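You operate a simulated robot arm through the tools that you are given. There is no shell and no other tool.

You run a simulated robot arm. Do the job below in one go: nothing can be reset, and whatever is moved stays where it is left.

TASK
Put things in order on the top of the desk. At the end: the white tub stands where the yellow hand roller stood; the yellow hand roller stands where the polish jar stood; the green weight from the top of the desk stands on top of the brown carton (marked "BEARINGS"); the polish jar from the top of the desk stands where the green weight stood; whatever was shut is shut again. Leave all else as you found it, and nothing knocked over.

Only the result counts: the job must be done as asked and must still hold three seconds after the hand-in. Knocking over, shifting, dropping, spilling or breaking anything else fails it.

THE ROBOT
A 7-joint arm with a two-finger parallel gripper, fixed in place. Base frame: the origin is on the floor under the middle of its stand, x ahead of it, y to its left, z up; the work surface is at about z = 760. Readings come in mm, rad, newtons and seconds.
With the tool pointing down near the work surface it reaches from about 100 to 660 mm from the base axis. Its first joint turns from -1.152 to 1.152 rad. Payload 1.57 kg.
The tool frame sits at the grasp point between the pads (the TCP): z along the fingers, y along the line on which they close. The tips reach 30 mm beyond it. The gripper opens to 80 mm. The fingers are 17 mm wide and 12 mm thick; the gripper's body (40 by 82 mm) begins 80 mm behind the TCP.
Orientation is told as [roll, pitch, yaw] about the base's x, y, z axes, in that order, counted from this pose: with the fingers straight down and closing along the base's y, the tool's x points along the base's -x, its y along +y and its z along -z.

THE INTERFACE
- The arm moves only by the tool step_arm. Its argument "steps" is a list of rows, each an object (a shift or turn left out is 0, a gripper value left out holds the last) with "xyz": the shift along the tool's x, y, z in mm, a list of three; "dr": the turn, a rotation vector about the tool's x, y, z in rad, a list of three; "grip": the finger opening in mm, from 0 to 80. In form: [{"xyz": [tx, ty, tz], "dr": [wx, wy, wz], "grip": grip}, ...]. A call has 1 to 20 rows; each row is the pose to reach, as a shift and turn from the pose commanded when the call began, along the tool's axes at that moment. Rows are played at 5 a second. More than 50 mm and 0.15 rad between two rows, or a gripper value outside its range, and nothing of the call is played. A pose out of reach is approached as far as the arm can. The call stops where the force on the tool passes 40 N (or 10 N more than at its start, if that is more) or the arm is blocked; 0.2 s more then pass. Each finger travels about 72 mm/s and halts on what it meets, pressing with about 37 N; the grip force reading is that of the motor and also rises with nothing between the fingers. The clock runs only during rows and for 0.2 s after the last one: add rows that repeat a pose to give the fingers time. It gives the time, the measured TCP pose, the force on the tool (base axes), the opening and the grip force at its end, in the units of the frame above (readings bear some noise), with the torque about the TCP (base axes, N m) and any sound that the robot's microphone picked up, and new pictures: "show" is both (left out), scene, wrist or none.
- Cameras (640 x 400 px; columns grow to the right, rows downward): "scene" is fixed at [66.3, 440.6, 1426.8]; the picture's right is [-0.69, -0.73, 0.00], its down [-0.40, 0.37, -0.84] and it looks along [0.61, -0.58, -0.54] (base axes); focal length 351 px, centre (320, 200). "wrist" rides on the gripper at [72, -7, -122] in the tool frame; the picture's right is [0.09, 1.00, 0.00], its down [-0.84, 0.08, -0.54] and it looks along [-0.54, 0.05, 0.84] (tool axes); focal length 238 px, centre (320, 200). There is no depth. A picture from a camera that has moved, and an enlarged one, comes with that camera's place and axes in the base frame and with its lens.
- enlarge(camera, box): a new picture of the part [left, top, right, bottom] of that camera's present view, enlarged. It takes no simulated time.
- hand_in(): hands the job in; it is judged then, once.

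Places have to be worked out from the pictures, the camera data and where the tool is seen. Open the gripper and draw the arm clear of the work before you hand the job in, unless the task says otherwise.

The tools are called after "Emit:" as a command line: name --argument value ..., lists and objects as JSON in quotes. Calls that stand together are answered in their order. step_arm: Moves the arm, as the interface text tells. Its arguments: {"type":"object","properties":{"steps":{"type":"array"},"show":{"type":"string","enum":["both","scene","wrist","none"]}},"required":["steps"]} The other tools are called the same way: enlarge (camera, box) takes an enlarged picture of a part of a camera's view; hand_in () hands the job in.

At the start:

```text
clock: 0.0
position: [510.8, 72.7, 1080.1]
orientation: [0.002, 0.0, 0.0]
wrist_force: [-0.6, 1.1, 0.3]
moment: [0.02, -0.02, -0.01]
width: 79.8
grasp_force: 0.0
```

scene: 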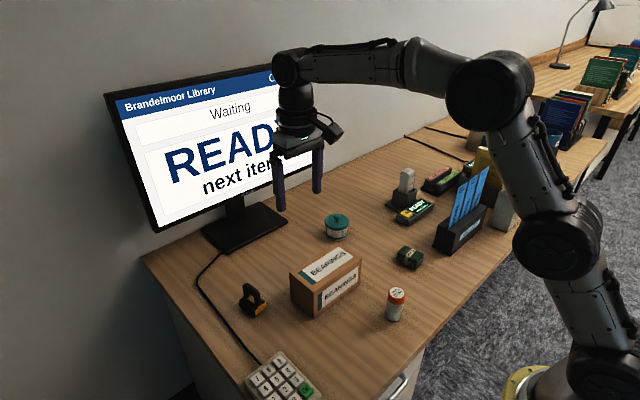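
wrist: 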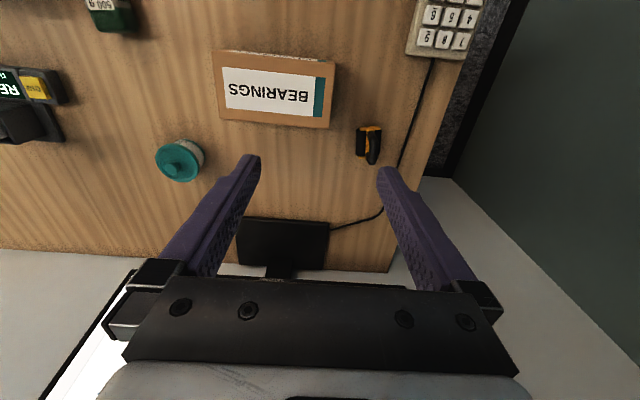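

The scene shows the desk with a carton, hand roller, teal-lidded tub, green weight and a bottle-like jar. I enlarge the views to identify each item.

Emit:
enlarge --camera "scene" --box '[220, 190, 440, 330]'

Emit:
enlarge --camera "scene" --box '[370, 130, 530, 270]'

Emit:
enlarge --camera "wrist" --box '[0, 0, 320, 200]'

Emit:
enlarge --camera "scene" --box '[220, 260, 440, 400]'

```text
2.86 times, centred on (330, 260) of scene
camera zoom: at [66.3, 440.6, 1426.8], right [-0.69, -0.73, 0.0], down [-0.4, 0.37, -0.84], along [0.61, -0.58, -0.54], focal length 1003 px, centre (291, 29)
```

zoom: 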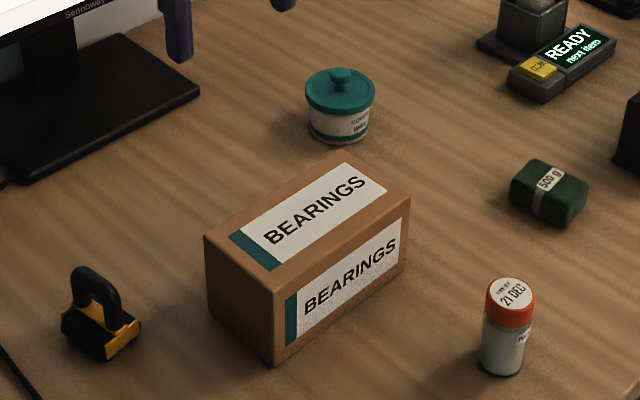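

```text
2.86 times, centred on (450, 200) of scene
camera zoom: at [66.3, 440.6, 1426.8], right [-0.69, -0.73, 0.0], down [-0.4, 0.37, -0.84], along [0.61, -0.58, -0.54], focal length 1003 px, centre (-51, 200)
```

zoom: 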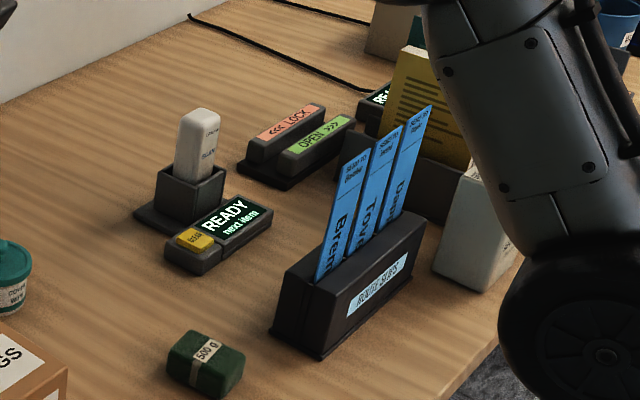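

```text
2.00 times, centred on (160, 100) of wrist
camera zoom: at [437.8, 67.8, 1201.8], right [-0.09, 1.0, 0.0], down [0.84, 0.08, 0.54], along [0.54, 0.05, -0.84], focal length 477 px, centre (640, 400)
```

zoom: 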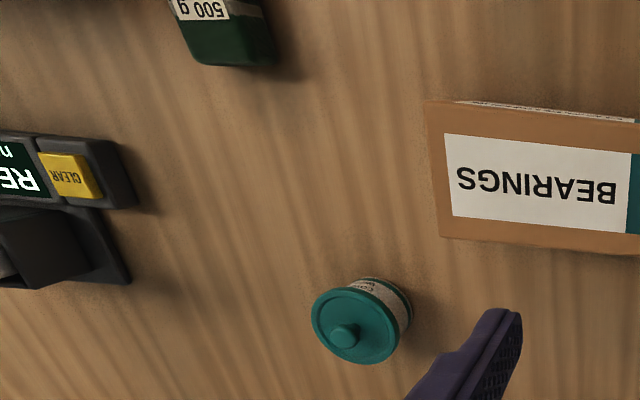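

```text
2.86 times, centred on (330, 330) of scene
camera zoom: at [66.3, 440.6, 1426.8], right [-0.69, -0.73, 0.0], down [-0.4, 0.37, -0.84], along [0.61, -0.58, -0.54], focal length 1003 px, centre (291, -171)
```

zoom: 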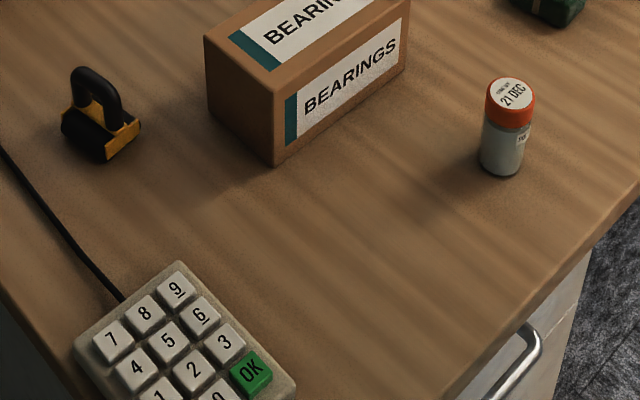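

Rough triangulation: tub ≈(630,-171), roller ≈(575,170), orange-lid jar ≈(333,-49), green weight ≈(410,-229), carton centre ≈(487,18) about 105 tall. I zoom tighter to read labels before moving.

Emit:
enlarge --camera "scene" --box '[310, 200, 370, 245]'

Emit:
enlarge --camera "scene" --box '[370, 280, 430, 325]'

Emit:
enlarge --camera "scene" --box '[225, 270, 285, 325]'

Emit:
enlarge --camera "scene" --box '[380, 230, 440, 275]'

Emit:
enlarge --camera "wrist" --box '[320, 0, 500, 200]'

Emit:
enlarge --camera "scene" --box '[460, 20, 640, 200]'

```text
8.89 times, centred on (340, 222) of scene
camera zoom: at [66.3, 440.6, 1426.8], right [-0.69, -0.73, 0.0], down [-0.4, 0.37, -0.84], along [0.61, -0.58, -0.54], focal length 3119 px, centre (142, 0)
```

zoom: 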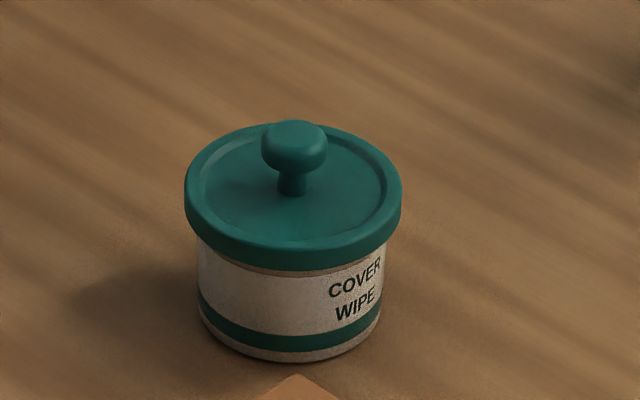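

```text
8.89 times, centred on (400, 302) of scene
camera zoom: at [66.3, 440.6, 1426.8], right [-0.69, -0.73, 0.0], down [-0.4, 0.37, -0.84], along [0.61, -0.58, -0.54], focal length 3119 px, centre (-391, -711)
```

zoom: 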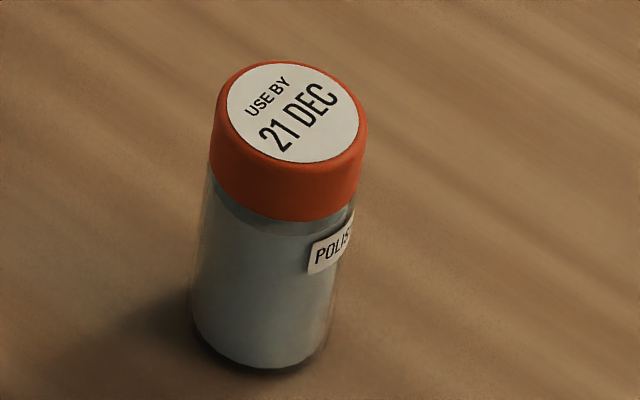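

```text
7.27 times, centred on (255, 298) of scene
camera zoom: at [66.3, 440.6, 1426.8], right [-0.69, -0.73, 0.0], down [-0.4, 0.37, -0.84], along [0.61, -0.58, -0.54], focal length 2552 px, centre (793, -509)
```

zoom: 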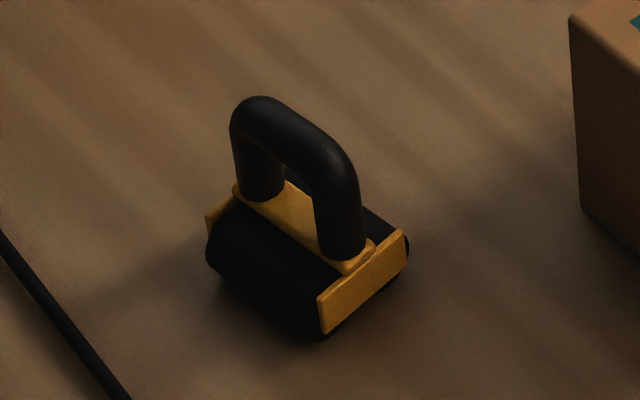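

```text
8.89 times, centred on (410, 252) of scene
camera zoom: at [66.3, 440.6, 1426.8], right [-0.69, -0.73, 0.0], down [-0.4, 0.37, -0.84], along [0.61, -0.58, -0.54], focal length 3119 px, centre (-480, -267)
```

zoom: 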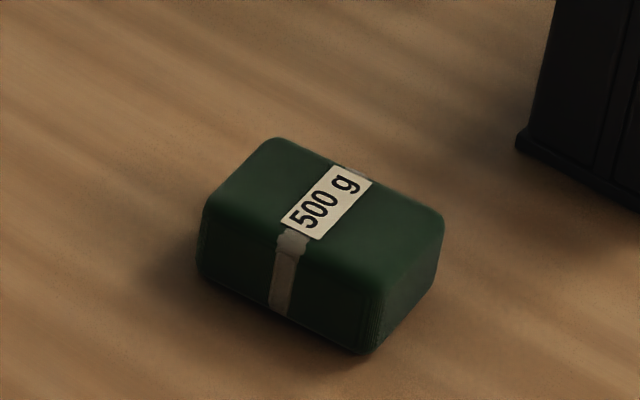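

```text
2.00 times, centred on (410, 100) of wrist
camera zoom: at [437.8, 67.8, 1201.8], right [-0.09, 1.0, 0.0], down [0.84, 0.08, 0.54], along [0.54, 0.05, -0.84], focal length 477 px, centre (140, 400)
```

zoom: 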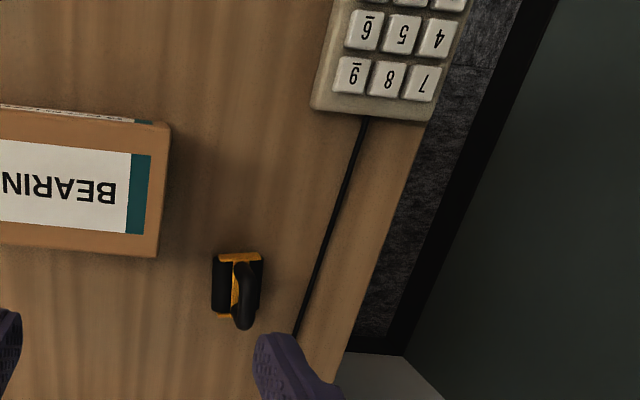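

```text
2.22 times, centred on (550, 110) of scene
camera zoom: at [66.3, 440.6, 1426.8], right [-0.69, -0.73, 0.0], down [-0.4, 0.37, -0.84], along [0.61, -0.58, -0.54], focal length 780 px, centre (-191, 400)
```

zoom: 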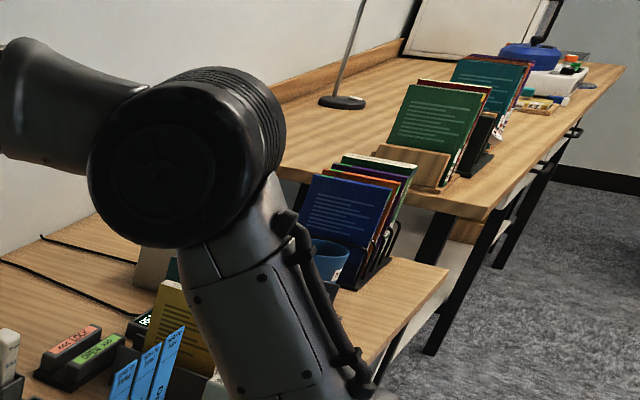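

The orange-lidded jar is the polish jar, and the tub has a knobbed lid that overhangs its body. I'll move above and slightly behind the green weight (≈(418,-240)) to look at it with the wrist camera.

Emit:
step_arm --steps '[{"xyz": [17.6, -39.1, 15]}, {"xyz": [35.2, -78.2, 30]}, {"xyz": [52.8, -117.3, 45]}, {"xyz": [70.4, -156.4, 60]}, {"xyz": [88, -195.5, 75]}, {"xyz": [105.6, -234.6, 90]}, {"xyz": [123.2, -273.7, 105]}, {"xyz": [141, -313, 120]}, {"xyz": [141, -313, 120]}]'

```text
clock: 2.0
position: [368.0, -239.1, 960.8]
orientation: [0.001, -0.001, 0.001]
wrist_force: [0.0, 0.1, -0.2]
moment: [-0.02, -0.01, -0.02]
width: 80.1
grasp_force: 0.0
camera wrist: at [296.4, -244.8, 1082.1], right [-0.09, 1.0, 0.0], down [0.84, 0.08, 0.54], along [0.54, 0.05, -0.84], focal length 238 px, centre (320, 200)
```

scene: 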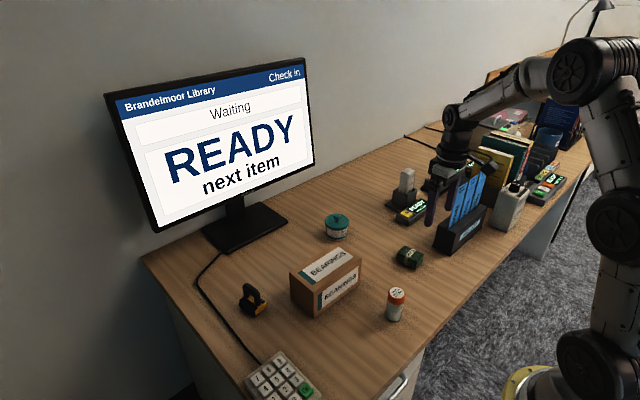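
wrist: 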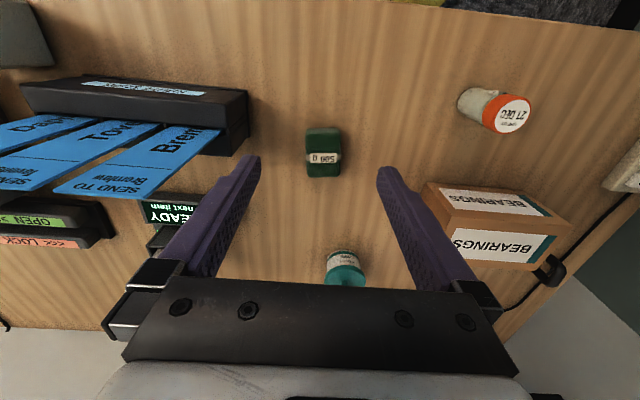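

Emit:
enlarge --camera "wrist" --box '[270, 100, 370, 200]'

Emit:
enlarge --camera "wrist" --box '[420, 60, 600, 290]'

Emit:
enlarge --camera "wrist" --box '[160, 140, 480, 340]'

Emit:
enlarge --camera "scene" --box '[380, 140, 560, 280]'

```text
4.00 times, centred on (320, 150) of wrist
camera zoom: at [296.4, -244.8, 1082.1], right [-0.09, 1.0, 0.0], down [0.84, 0.08, 0.54], along [0.54, 0.05, -0.84], focal length 953 px, centre (320, 400)
```

zoom: 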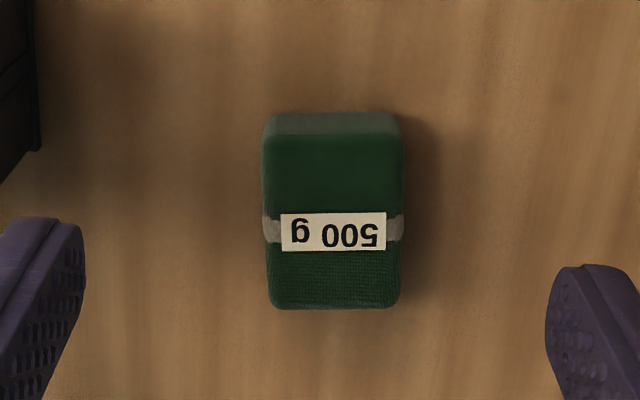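

```text
1.74 times, centred on (510, 175) of wrist
camera zoom: at [296.4, -244.8, 1082.1], right [-0.09, 1.0, 0.0], down [0.84, 0.08, 0.54], along [0.54, 0.05, -0.84], focal length 414 px, centre (-10, 244)
```

zoom: 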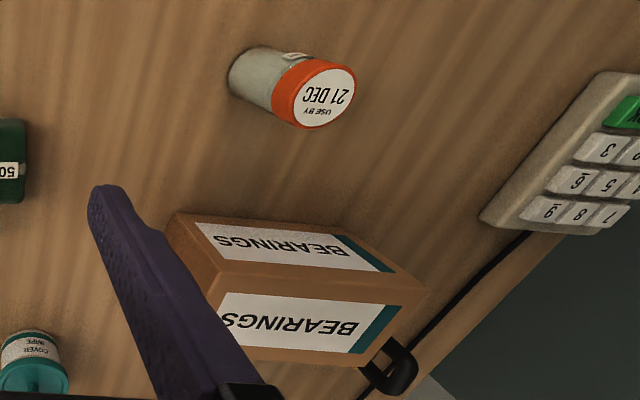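

```text
2.00 times, centred on (320, 240) of wrist
camera zoom: at [296.4, -244.8, 1082.1], right [-0.09, 1.0, 0.0], down [0.84, 0.08, 0.54], along [0.54, 0.05, -0.84], focal length 477 px, centre (320, 120)
```

zoom: 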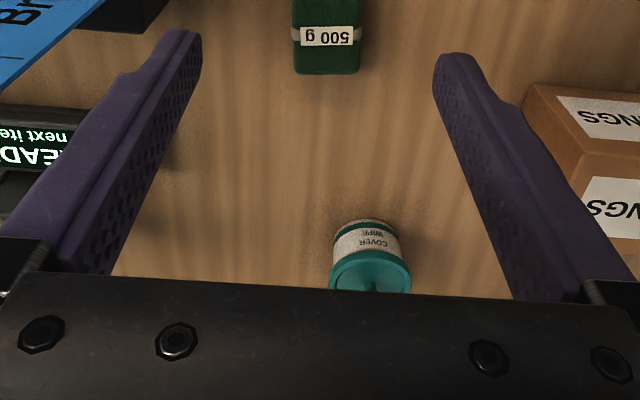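

```text
2.86 times, centred on (470, 210) of scene
camera zoom: at [66.4, 440.6, 1426.8], right [-0.69, -0.73, 0.0], down [-0.4, 0.37, -0.84], along [0.61, -0.58, -0.54], focal length 1003 px, centre (-109, 171)
```

zoom: 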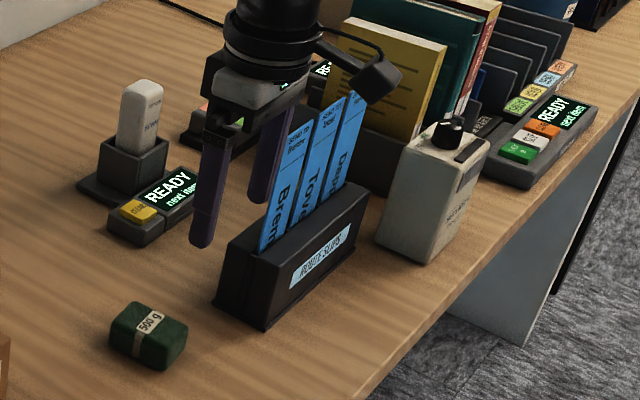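

The weight sits at about (417,-230), 59×44×30, yawed ≈+0.11 rad. I centre above it with matching yaw and stop about 100 mm above for a check.

Emit:
step_arm --steps '[{"xyz": [-16, 3, 33], "dr": [0, 0, -0.04]}, {"xyz": [-33, 6, 66], "dr": [0, 0, -0.08]}, {"xyz": [-49, 9, 90], "dr": [0, 0, -0.11]}, {"xyz": [-49, 9, 90], "dr": [0, 0, -0.11]}]'

```text
clock: 3.0
position: [418.7, -231.3, 870.3]
orientation: [0.0, -0.001, 0.11]
wrist_force: [0.9, 0.0, -0.1]
moment: [0.01, 0.03, 0.02]
width: 79.9
grasp_force: 0.1
camera wrist: at [347.4, -243.6, 991.8], right [-0.2, 0.98, 0.0], down [0.82, 0.17, 0.54], along [0.53, 0.11, -0.84], focal length 238 px, centre (320, 200)
```

scene: 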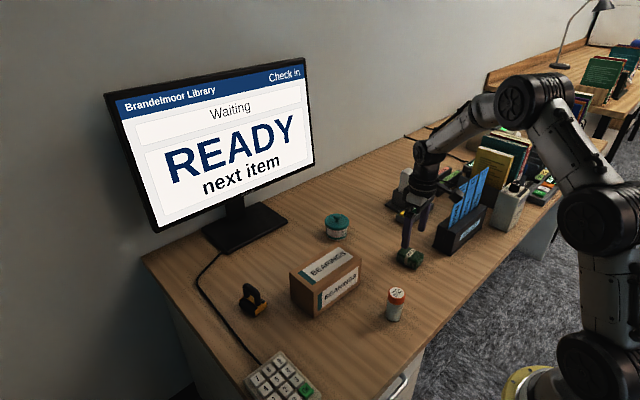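
wrist: 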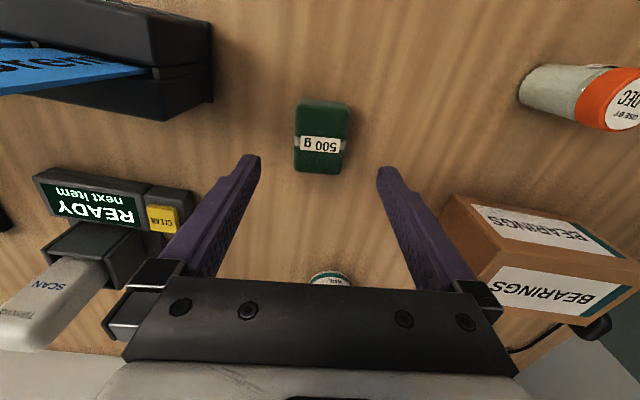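

Emit:
enlarge --camera "wrist" --box '[280, 90, 360, 180]'

```text
4.44 times, centred on (320, 135) of wrist
camera zoom: at [347.4, -243.6, 991.8], right [-0.2, 0.98, 0.0], down [0.82, 0.17, 0.54], along [0.53, 0.11, -0.84], focal length 1059 px, centre (320, 489)
```

zoom: 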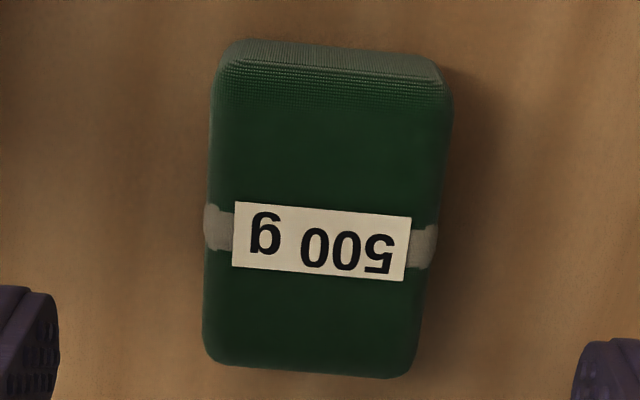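

The weight is centred directly under the TCP at (418.6,-231). I descend to TCP z≈794 and close on it.

Emit:
step_arm --steps '[{"xyz": [0, 0, 30]}, {"xyz": [0, 0, 55]}, {"xyz": [0, 0, 70]}, {"xyz": [0, 0, 76]}, {"xyz": [0, 0, 76]}, {"xyz": [0, 0, 76], "grip": 35}, {"xyz": [0, 0, 76], "grip": 35}, {"xyz": [0, 0, 76], "grip": 35}, {"xyz": [0, 0, 76], "grip": 35}]'

```text
clock: 5.0
position: [418.8, -230.5, 794.6]
orientation: [0.0, 0.0, 0.11]
wrist_force: [0.7, 0.9, -0.2]
moment: [0.04, 0.01, -0.04]
width: 45.9
grasp_force: 36.9
camera wrist: at [347.2, -243.7, 916.2], right [-0.2, 0.98, 0.0], down [0.82, 0.17, 0.54], along [0.53, 0.11, -0.84], focal length 238 px, centre (320, 200)
```

scene: 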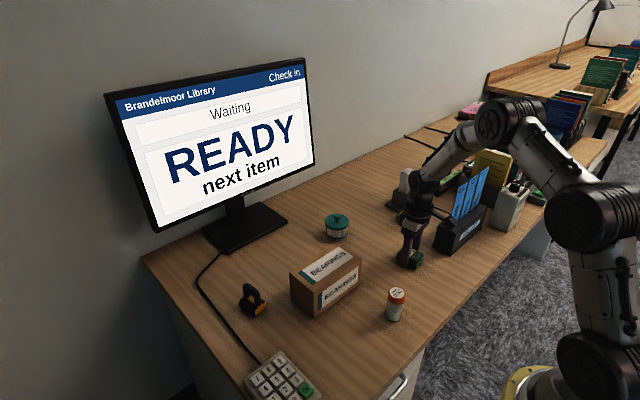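
wrist: 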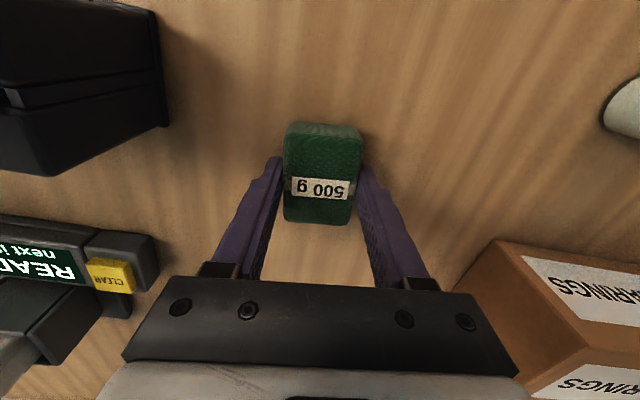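

The weight is gripped (width 45.9). I lift it straight up about 170 mm and turn the yaw back to zero.

Emit:
step_arm --steps '[{"xyz": [0, 0, -10]}, {"xyz": [0, 0, -40]}, {"xyz": [0, 0, -80]}, {"xyz": [0, 0, -125]}, {"xyz": [0, 0, -170], "dr": [0, 0, 0.06]}, {"xyz": [0, 0, -175], "dr": [0, 0, 0.11]}, {"xyz": [0, 0, -175], "dr": [0, 0, 0.11]}]'

```text
clock: 6.6
position: [417.9, -230.1, 969.5]
orientation: [0.001, 0.001, 0.001]
wrist_force: [0.1, 0.0, -4.1]
moment: [-0.02, -0.01, 0.03]
width: 45.5
grasp_force: 36.6
camera wrist: at [345.7, -235.7, 1091.0], right [-0.09, 1.0, 0.0], down [0.84, 0.08, 0.54], along [0.54, 0.05, -0.84], focal length 238 px, centre (320, 200)
```

scene: 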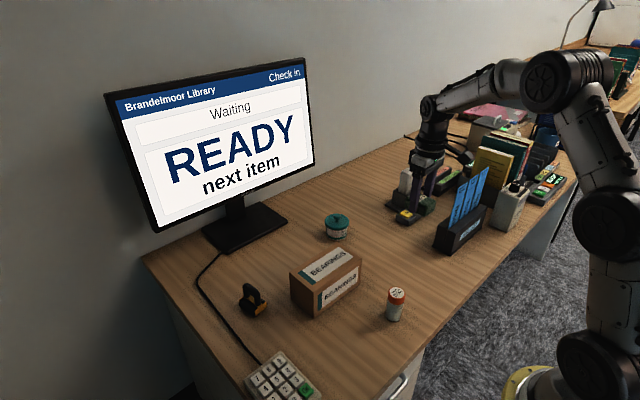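
wrist: 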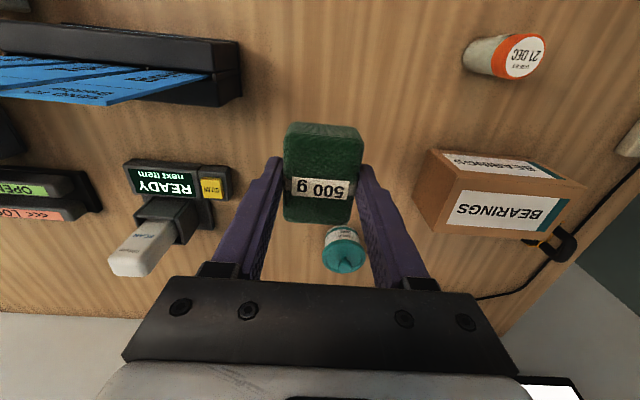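

Lift is clean (about 4-5 N load). I carry it over to just short of the carton to measure the carton's top with the wrist camera.

Emit:
step_arm --steps '[{"xyz": [0, 30, -5]}, {"xyz": [-2, 75, -10]}, {"xyz": [-4, 120, -15]}, {"xyz": [-6, 165, -15]}, {"xyz": [-7, 210, -15]}, {"xyz": [-7, 244, -15]}, {"xyz": [-7, 244, -15]}, {"xyz": [-7, 244, -15]}]'

Emit:
enlarge --camera "wrist" --box '[220, 90, 420, 240]'

Emit:
enlarge --camera "scene" --box '[270, 200, 410, 330]'

```text
clock: 8.4
position: [425.2, 15.0, 984.5]
orientation: [0.001, 0.0, 0.0]
wrist_force: [0.2, -0.4, -3.9]
moment: [-0.04, 0.02, -0.01]
width: 45.7
grasp_force: 36.9
camera wrist: at [352.7, 8.8, 1106.4], right [-0.09, 1.0, 0.0], down [0.84, 0.08, 0.54], along [0.54, 0.05, -0.84], focal length 238 px, centre (320, 200)
```

scene: 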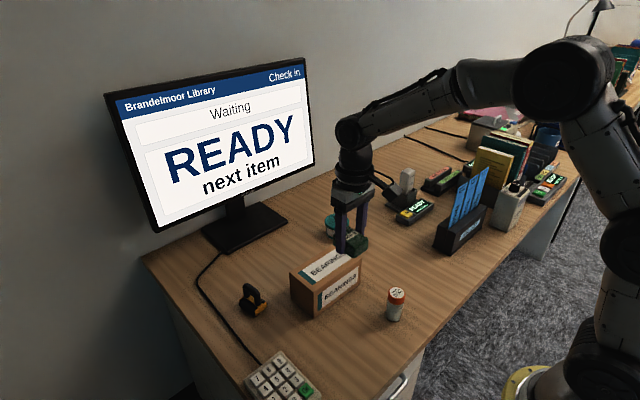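
wrist: 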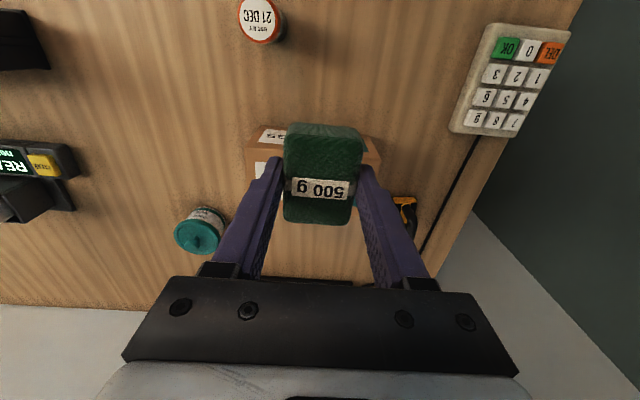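

```text
2.67 times, centred on (320, 165) of wrist
camera zoom: at [352.7, 8.8, 1106.4], right [-0.09, 1.0, 0.0], down [0.84, 0.08, 0.54], along [0.54, 0.05, -0.84], focal length 636 px, centre (320, 293)
```

zoom: 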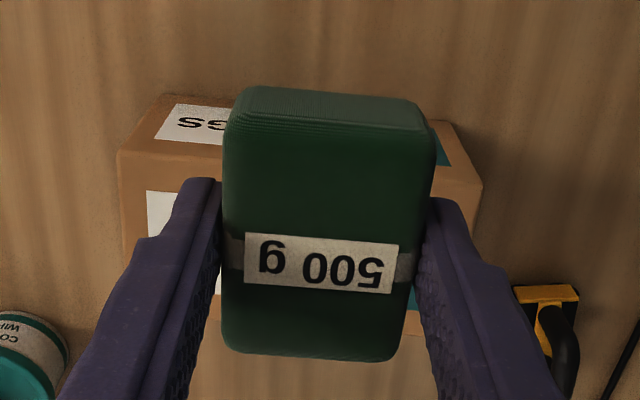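

```text
3.08 times, centred on (340, 265) of scene
camera zoom: at [66.4, 440.6, 1426.8], right [-0.69, -0.73, 0.0], down [-0.4, 0.37, -0.84], along [0.61, -0.58, -0.54], focal length 1080 px, centre (258, 0)
```

zoom: 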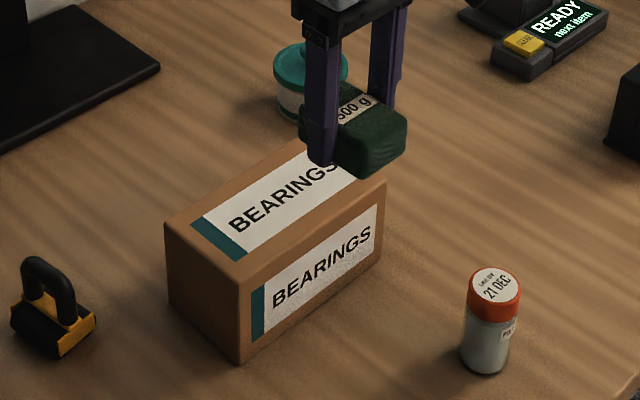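

The carton top works out at z≈847, spanning x 456–539, y -67–89, centre ≈(498,11). I move over its centre and down to about 20 mm above contact.

Emit:
step_arm --steps '[{"xyz": [-36, -2, 0]}, {"xyz": [-73, -4, 0]}, {"xyz": [-73, -4, 35]}, {"xyz": [-73, -4, 65]}, {"xyz": [-73, -4, 82]}, {"xyz": [-73, -4, 82]}, {"xyz": [-73, -4, 82]}]'

Emit:
enlarge --camera "scene" --box '[270, 200, 410, 330]'

```text
clock: 10.0
position: [499.0, 10.2, 901.1]
orientation: [0.0, 0.001, 0.0]
wrist_force: [-0.1, -0.4, -4.7]
moment: [-0.01, 0.01, -0.01]
width: 45.8
grasp_force: 37.3
camera wrist: at [425.7, 4.2, 1023.1], right [-0.09, 1.0, 0.0], down [0.84, 0.08, 0.54], along [0.54, 0.05, -0.84], focal length 238 px, centre (320, 200)
```

scene: 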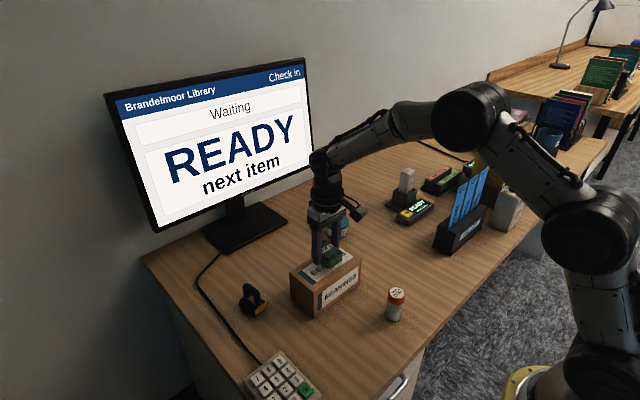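
wrist: 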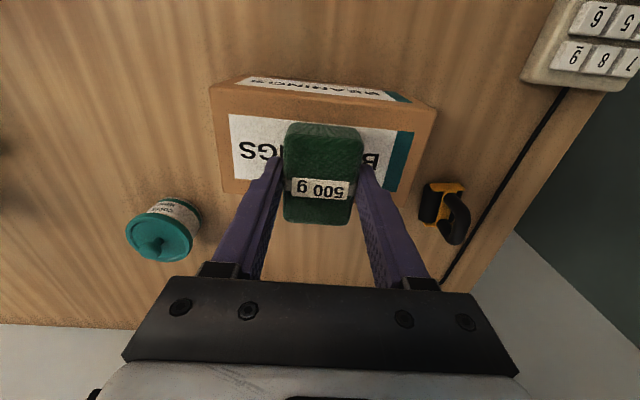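

```text
3.08 times, centred on (340, 265) of scene
camera zoom: at [66.4, 440.6, 1426.8], right [-0.69, -0.73, 0.0], down [-0.4, 0.37, -0.84], along [0.61, -0.58, -0.54], focal length 1080 px, centre (258, 0)
```

zoom: 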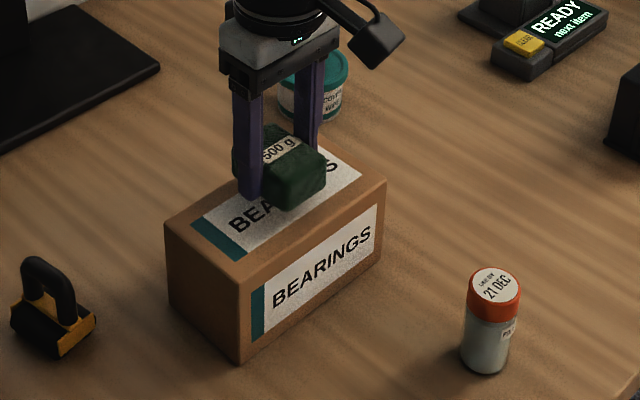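

The weight is centred over the carton top. I lower in small increments to feel contact.

Emit:
step_arm --steps '[{"xyz": [0, 0, 8]}, {"xyz": [0, 0, 13]}, {"xyz": [0, 0, 15]}, {"xyz": [0, 0, 16]}, {"xyz": [0, 0, 17]}, {"xyz": [0, 0, 17]}]' --show "none"

```text
clock: 11.4
position: [497.3, 9.5, 885.0]
orientation: [0.0, 0.0, -0.001]
wrist_force: [-0.6, 0.5, -4.9]
moment: [0.03, 0.03, 0.02]
width: 45.5
grasp_force: 37.5
```

No contact yet at z=885; I keep lowering in 1 mm steps.

Emit:
step_arm --steps '[{"xyz": [0, 0, 1]}, {"xyz": [0, 0, 2]}, {"xyz": [0, 0, 2]}]' --show "none"

Emit:
enlarge --camera "scene" --box '[300, 220, 380, 290]'

```text
clock: 12.2
position: [498.3, 10.7, 883.6]
orientation: [0.0, -0.001, 0.002]
wrist_force: [-5.7, -0.2, 10.8]
moment: [0.02, 0.7, 0.05]
width: 45.7
grasp_force: 36.7
```

```text
5.71 times, centred on (340, 255) of scene
camera zoom: at [66.0, 440.6, 1426.8], right [-0.69, -0.73, 0.0], down [-0.4, 0.37, -0.84], along [0.61, -0.58, -0.54], focal length 2005 px, centre (206, -114)
```

zoom: 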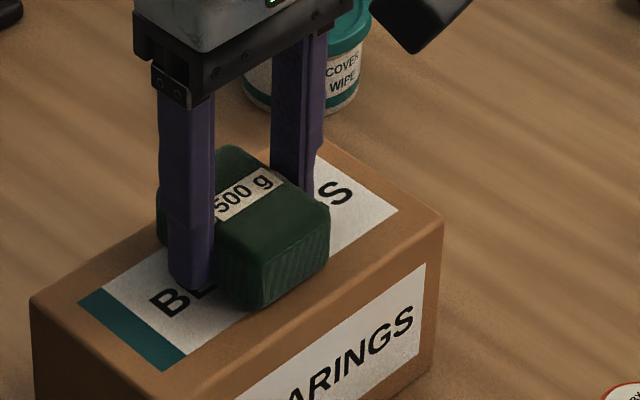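

Contact is felt (about 15 N net change), the weight rests on the carton. I open the gripper and rise.

Emit:
step_arm --steps '[{"xyz": [0, 0, 0], "grip": 60}, {"xyz": [0, 0, 0], "grip": 60}, {"xyz": [0, 0, 0], "grip": 80}, {"xyz": [0, 0, 0], "grip": 80}, {"xyz": [0, 0, -20], "grip": 80}, {"xyz": [0, 0, -60], "grip": 80}, {"xyz": [0, 0, -100], "grip": 80}, {"xyz": [0, 0, -100], "grip": 80}]'

Emit:
enlarge --camera "scene" --box '[270, 200, 410, 330]'

```text
clock: 14.0
position: [496.7, 10.4, 983.7]
orientation: [0.0, 0.0, -0.001]
wrist_force: [0.4, -0.1, -0.9]
moment: [-0.01, 0.01, -0.02]
width: 80.1
grasp_force: 0.1
camera wrist: at [425.6, 4.2, 1105.8], right [-0.09, 1.0, 0.0], down [0.84, 0.08, 0.54], along [0.54, 0.05, -0.84], focal length 238 px, centre (320, 200)
```

scene: 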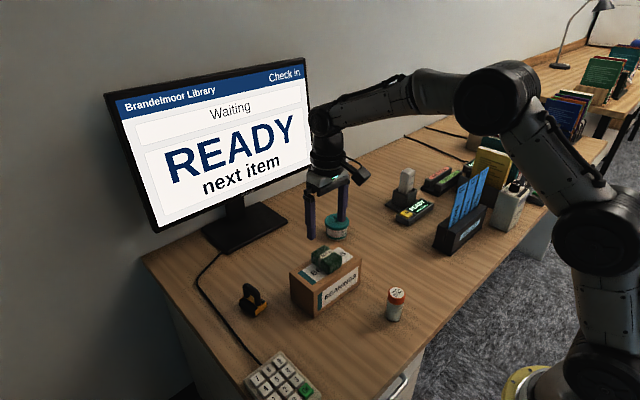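
wrist: 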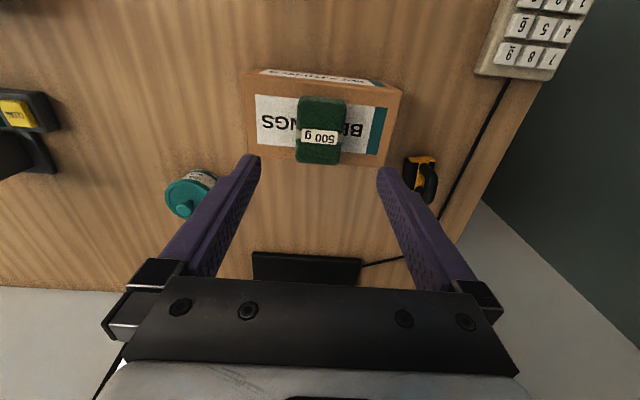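

```text
3.08 times, centred on (340, 265) of scene
camera zoom: at [66.3, 440.6, 1426.8], right [-0.69, -0.73, 0.0], down [-0.4, 0.37, -0.84], along [0.61, -0.58, -0.54], focal length 1080 px, centre (258, 0)
```

zoom: 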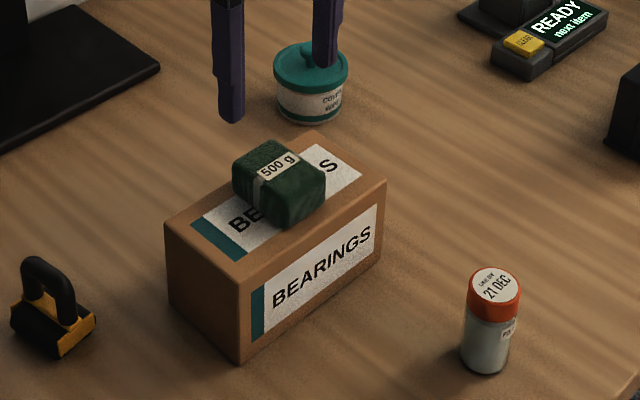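

The weight sits level and centred on the carton, carton unmoved. Next I move back above the polish jar (≈(337,-48)) for a close look.

Emit:
step_arm --steps '[{"xyz": [40, -11, 0]}, {"xyz": [82, -23, 5]}, {"xyz": [124, -35, 15]}, {"xyz": [166, -47, 25]}, {"xyz": [205, -58, 34]}, {"xyz": [205, -58, 34]}, {"xyz": [205, -58, 34]}]'

Emit:
enlarge --camera "wrist" --box '[270, 80, 370, 200]'

```text
clock: 15.6
position: [292.8, -46.8, 949.4]
orientation: [-0.001, 0.0, -0.001]
wrist_force: [-0.7, -0.1, -1.0]
moment: [0.01, -0.02, 0.0]
width: 80.0
grasp_force: 0.1
camera wrist: at [220.6, -52.7, 1071.2], right [-0.09, 1.0, 0.0], down [0.84, 0.08, 0.54], along [0.54, 0.05, -0.84], focal length 238 px, centre (320, 200)
```

scene: 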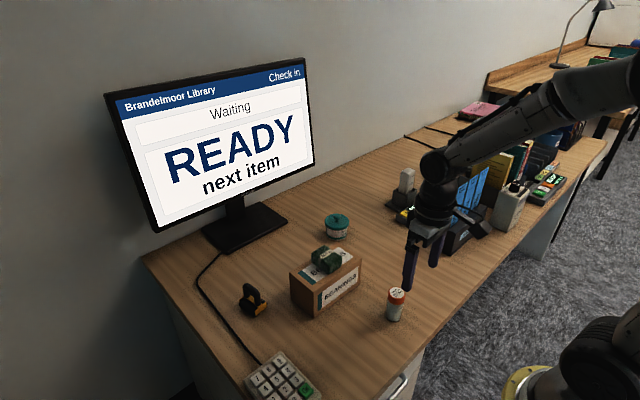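
wrist: 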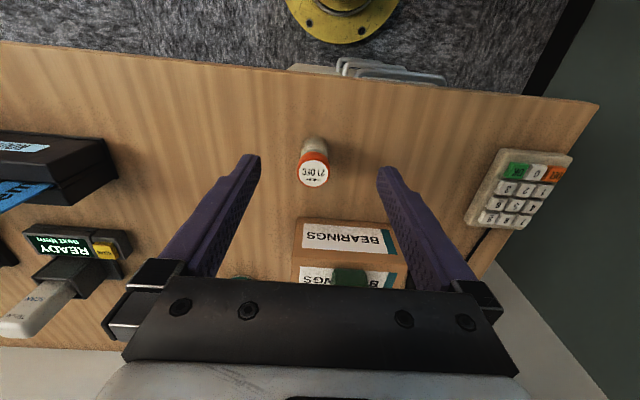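

```text
3.33 times, centred on (320, 140) of wrist
camera zoom: at [220.6, -52.7, 1071.2], right [-0.09, 1.0, 0.0], down [0.84, 0.08, 0.54], along [0.54, 0.05, -0.84], focal length 794 px, centre (320, 400)
```

zoom: 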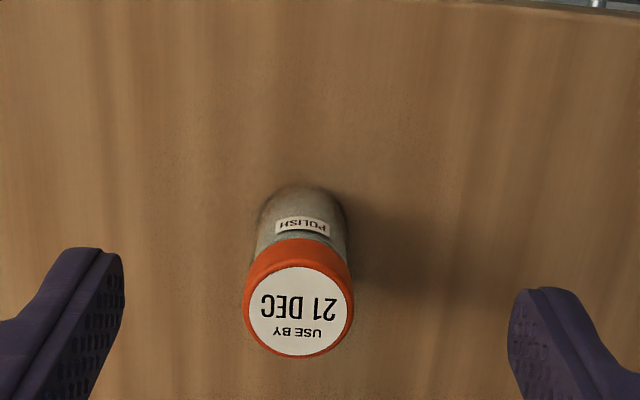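

Jar centre ≈(338.5,-49.3), diameter ≈35, height ≈75. I centre over it with tips still above the cap and check again.

Emit:
step_arm --steps '[{"xyz": [-23, -2, 20]}, {"xyz": [-46, -3.5, 40]}, {"xyz": [-46, -3.5, 45]}, {"xyz": [-46, -3.5, 45]}]' --show "wrist"

Emit:
enlarge --camera "wrist" --box '[270, 80, 370, 200]'

```text
clock: 16.6
position: [339.0, -51.0, 904.5]
orientation: [0.001, 0.0, 0.001]
wrist_force: [0.6, 0.6, -0.6]
moment: [0.01, -0.02, -0.01]
width: 80.0
grasp_force: 0.1
camera wrist: at [267.1, -56.6, 1025.4], right [-0.09, 1.0, 0.0], down [0.84, 0.08, 0.54], along [0.54, 0.05, -0.84], focal length 238 px, centre (320, 200)
```

wrist: 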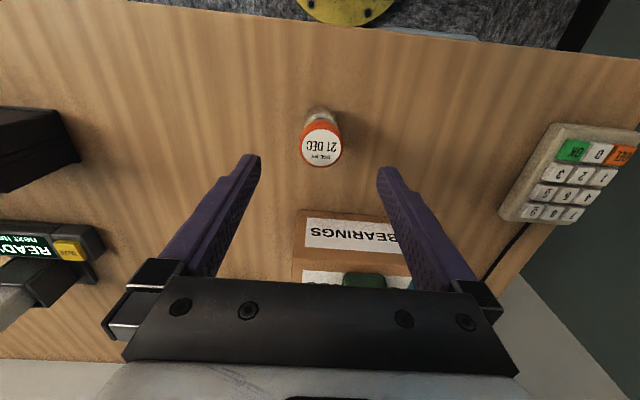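

```text
3.33 times, centred on (320, 140) of wrist
camera zoom: at [267.1, -56.6, 1025.4], right [-0.09, 1.0, 0.0], down [0.84, 0.08, 0.54], along [0.54, 0.05, -0.84], focal length 794 px, centre (320, 400)
```

zoom: 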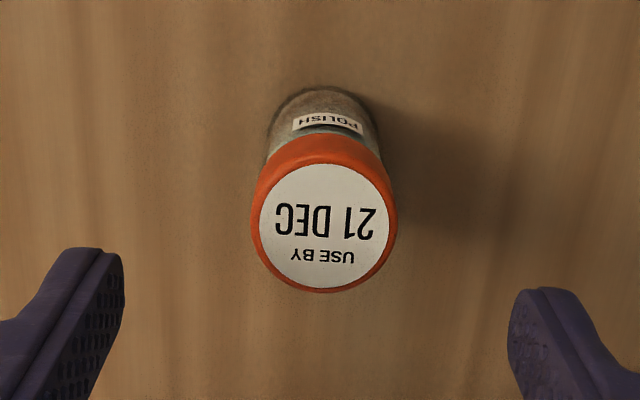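

The cap is centred under the TCP within about 0.5 mm. I descend around the jar to z≈796 and close gently on it.

Emit:
step_arm --steps '[{"xyz": [0, 0, 35]}, {"xyz": [0, 0, 70]}, {"xyz": [0, 0, 95]}, {"xyz": [0, 0, 108]}, {"xyz": [0, 0, 108]}, {"xyz": [0, 0, 108], "grip": 45}, {"xyz": [0, 0, 108], "grip": 45}, {"xyz": [0, 0, 108], "grip": 33}, {"xyz": [0, 0, 108], "grip": 33}, {"xyz": [0, 0, 108], "grip": 33}]'

```text
clock: 18.8
position: [338.4, -50.9, 796.0]
orientation: [0.0, 0.0, 0.0]
wrist_force: [0.4, -0.2, -0.5]
moment: [-0.02, -0.04, -0.03]
width: 35.9
grasp_force: 37.3
camera wrist: at [266.6, -57.2, 917.4], right [-0.09, 1.0, 0.0], down [0.84, 0.08, 0.54], along [0.54, 0.05, -0.84], focal length 238 px, centre (320, 200)
```

scene: 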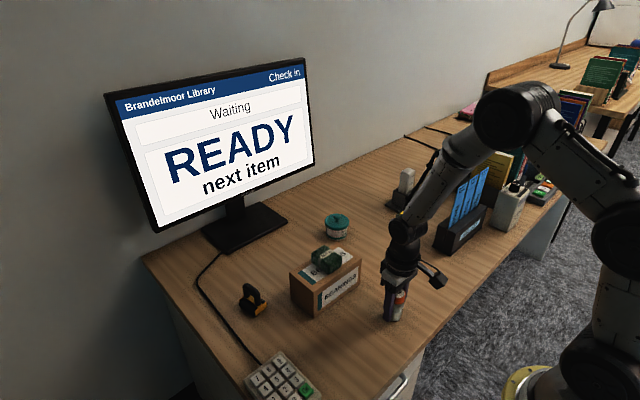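
wrist: 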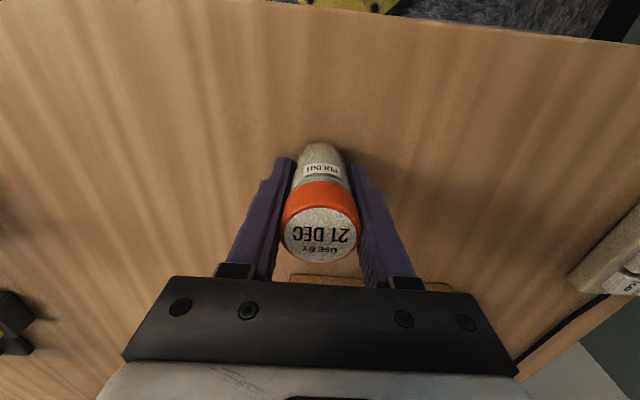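

Gripped at 35.9 mm. I lift 50 mm and check that the jar comes up whole.

Emit:
step_arm --steps '[{"xyz": [0, 0, -5]}, {"xyz": [0, 0, -20]}, {"xyz": [0, 0, -50]}, {"xyz": [0, 0, -50]}]'

Emit:
enlarge --camera "scene" --box '[360, 230, 460, 330]'

```text
clock: 19.8
position: [339.5, -51.9, 846.8]
orientation: [0.0, -0.001, 0.0]
wrist_force: [0.2, 0.4, -0.9]
moment: [-0.03, 0.01, -0.01]
width: 36.0
grasp_force: 37.0
camera wrist: at [266.9, -57.7, 968.2], right [-0.09, 1.0, 0.0], down [0.84, 0.08, 0.54], along [0.54, 0.05, -0.84], focal length 238 px, centre (320, 200)
```

scene: 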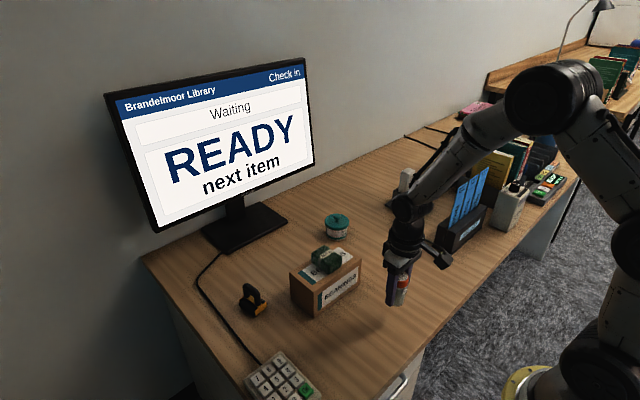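
wrist: 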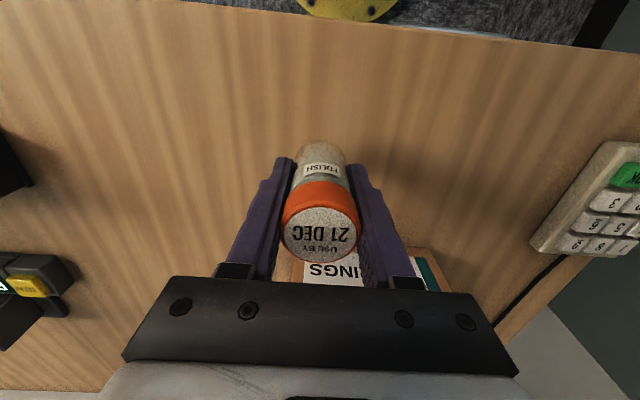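

```text
4.00 times, centred on (410, 280) of scene
camera zoom: at [66.3, 440.6, 1426.8], right [-0.69, -0.73, 0.0], down [-0.4, 0.37, -0.84], along [0.61, -0.58, -0.54], focal length 1404 px, centre (-40, -120)
```

zoom: 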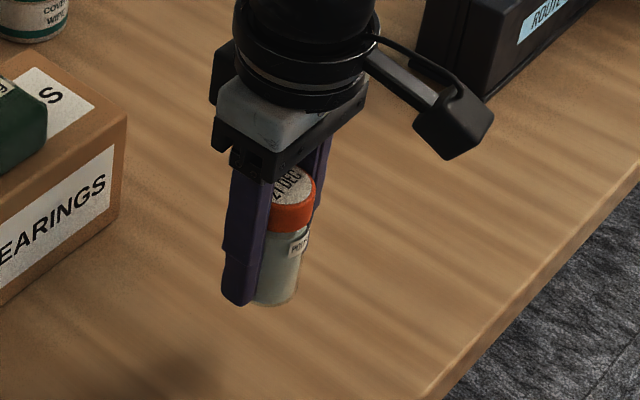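

The jar hangs whole in the grip. I carry it by (+79,-178.5) to the weight's old spot and lower to just above the desk.

Emit:
step_arm --steps '[{"xyz": [-16, -36, 0]}, {"xyz": [-32, -72, 0]}, {"xyz": [-48, -108, 0]}, {"xyz": [-64, -144, 0]}, {"xyz": [-79, -178.5, 0]}, {"xyz": [-79, -178.5, 0]}, {"xyz": [-79, -178.5, 25]}, {"xyz": [-79, -178.5, 42]}, {"xyz": [-79, -178.5, 47]}, {"xyz": [-79, -178.5, 47]}]'

```text
clock: 22.0
position: [418.5, -229.9, 800.6]
orientation: [0.001, 0.001, 0.0]
wrist_force: [-0.5, 0.0, -1.1]
moment: [0.0, -0.03, 0.01]
width: 35.5
grasp_force: 36.7
camera wrist: at [345.8, -236.0, 921.4], right [-0.09, 1.0, 0.0], down [0.84, 0.08, 0.54], along [0.54, 0.05, -0.84], focal length 238 px, centre (320, 200)
```

scene: 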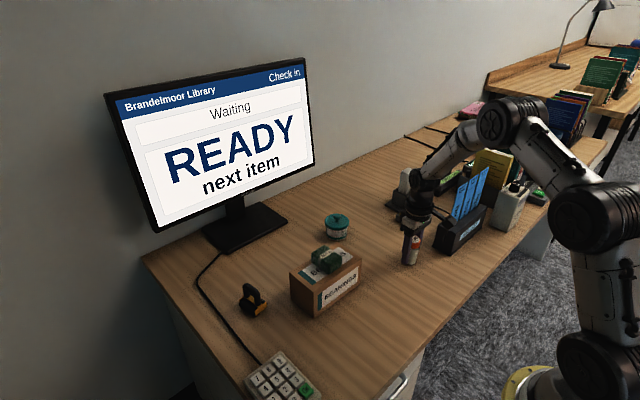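
wrist: 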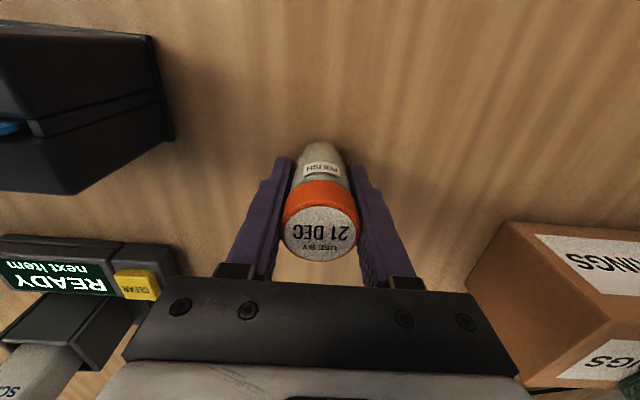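

Position reads (418.5,-230), matching the weight's old spot. I lower the last 3-4 mm in small steps feeling for contact.

Emit:
step_arm --steps '[{"xyz": [0, 0, 1.5]}, {"xyz": [0, 0, 2.5]}, {"xyz": [0, 0, 3]}, {"xyz": [0, 0, 3]}]' --show "none"

```text
clock: 23.0
position: [419.2, -231.1, 797.1]
orientation: [0.0, -0.002, 0.001]
wrist_force: [-2.1, -0.2, 5.9]
moment: [-0.04, 0.09, -0.01]
width: 35.7
grasp_force: 36.5
```

Contact felt at about 7 N. I open the fingers and rise straight up.

Emit:
step_arm --steps '[{"xyz": [0, 0, 0], "grip": 42}, {"xyz": [0, 0, 0], "grip": 50}, {"xyz": [0, 0, 0], "grip": 80}, {"xyz": [0, 0, 0], "grip": 80}, {"xyz": [0, 0, 0], "grip": 80}, {"xyz": [0, 0, -30], "grip": 80}, {"xyz": [0, 0, -75], "grip": 80}, {"xyz": [0, 0, -120], "grip": 80}, {"xyz": [0, 0, -160], "grip": 80}, {"xyz": [0, 0, -160], "grip": 80}]'

Emit:
enlarge --camera "wrist" --box '[270, 60, 370, 180]'

Emit:
enlarge --camera "scene" --box '[370, 180, 470, 280]'

```text
clock: 25.2
position: [418.0, -231.3, 956.9]
orientation: [0.0, -0.001, 0.001]
wrist_force: [-0.7, 0.2, 0.2]
moment: [0.02, -0.02, 0.03]
width: 80.0
grasp_force: 0.0
camera wrist: at [345.7, -237.0, 1078.2], right [-0.09, 1.0, 0.0], down [0.84, 0.08, 0.54], along [0.54, 0.05, -0.84], focal length 238 px, centre (320, 200)
```

scene: 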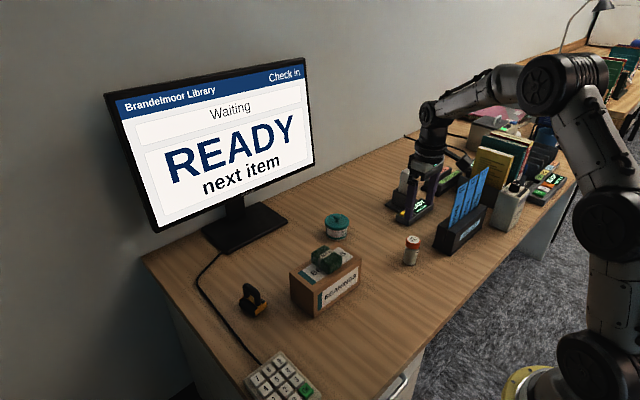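
wrist: 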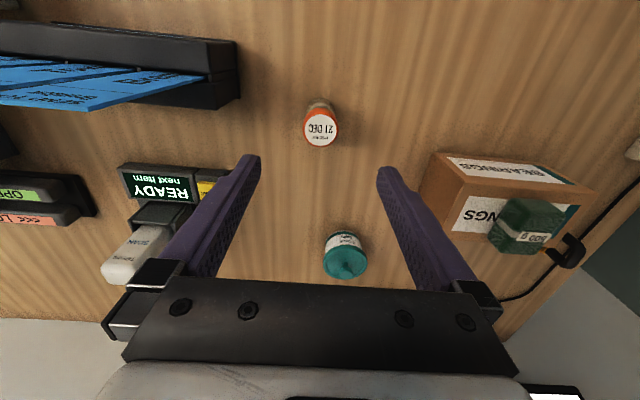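

```text
3.33 times, centred on (320, 120) of wrist
camera zoom: at [345.7, -237.0, 1078.2], right [-0.09, 1.0, 0.0], down [0.84, 0.08, 0.54], along [0.54, 0.05, -0.84], focal length 794 px, centre (320, 467)
```

zoom: 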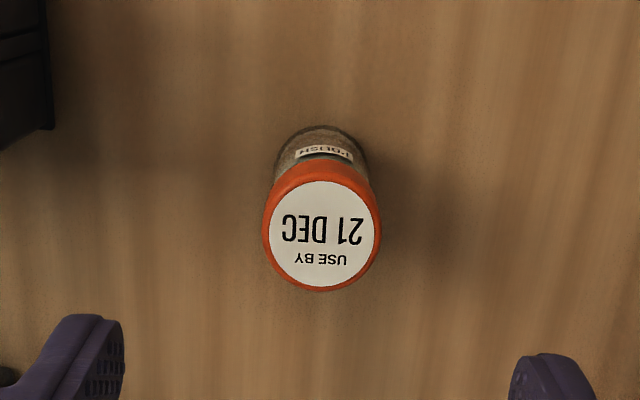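

```text
4.00 times, centred on (420, 230) of scene
camera zoom: at [66.3, 440.6, 1426.8], right [-0.69, -0.73, 0.0], down [-0.4, 0.37, -0.84], along [0.61, -0.58, -0.54], focal length 1404 px, centre (-80, 80)
```

zoom: 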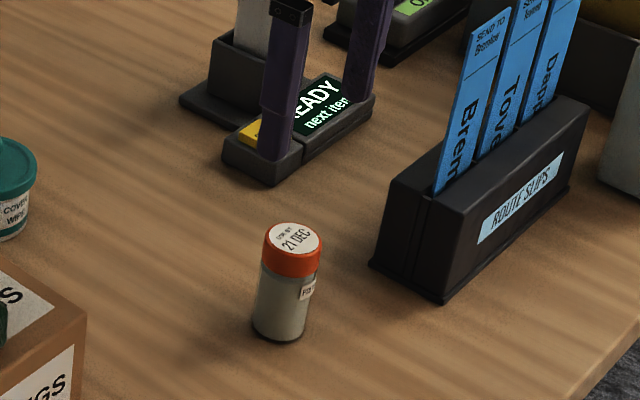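

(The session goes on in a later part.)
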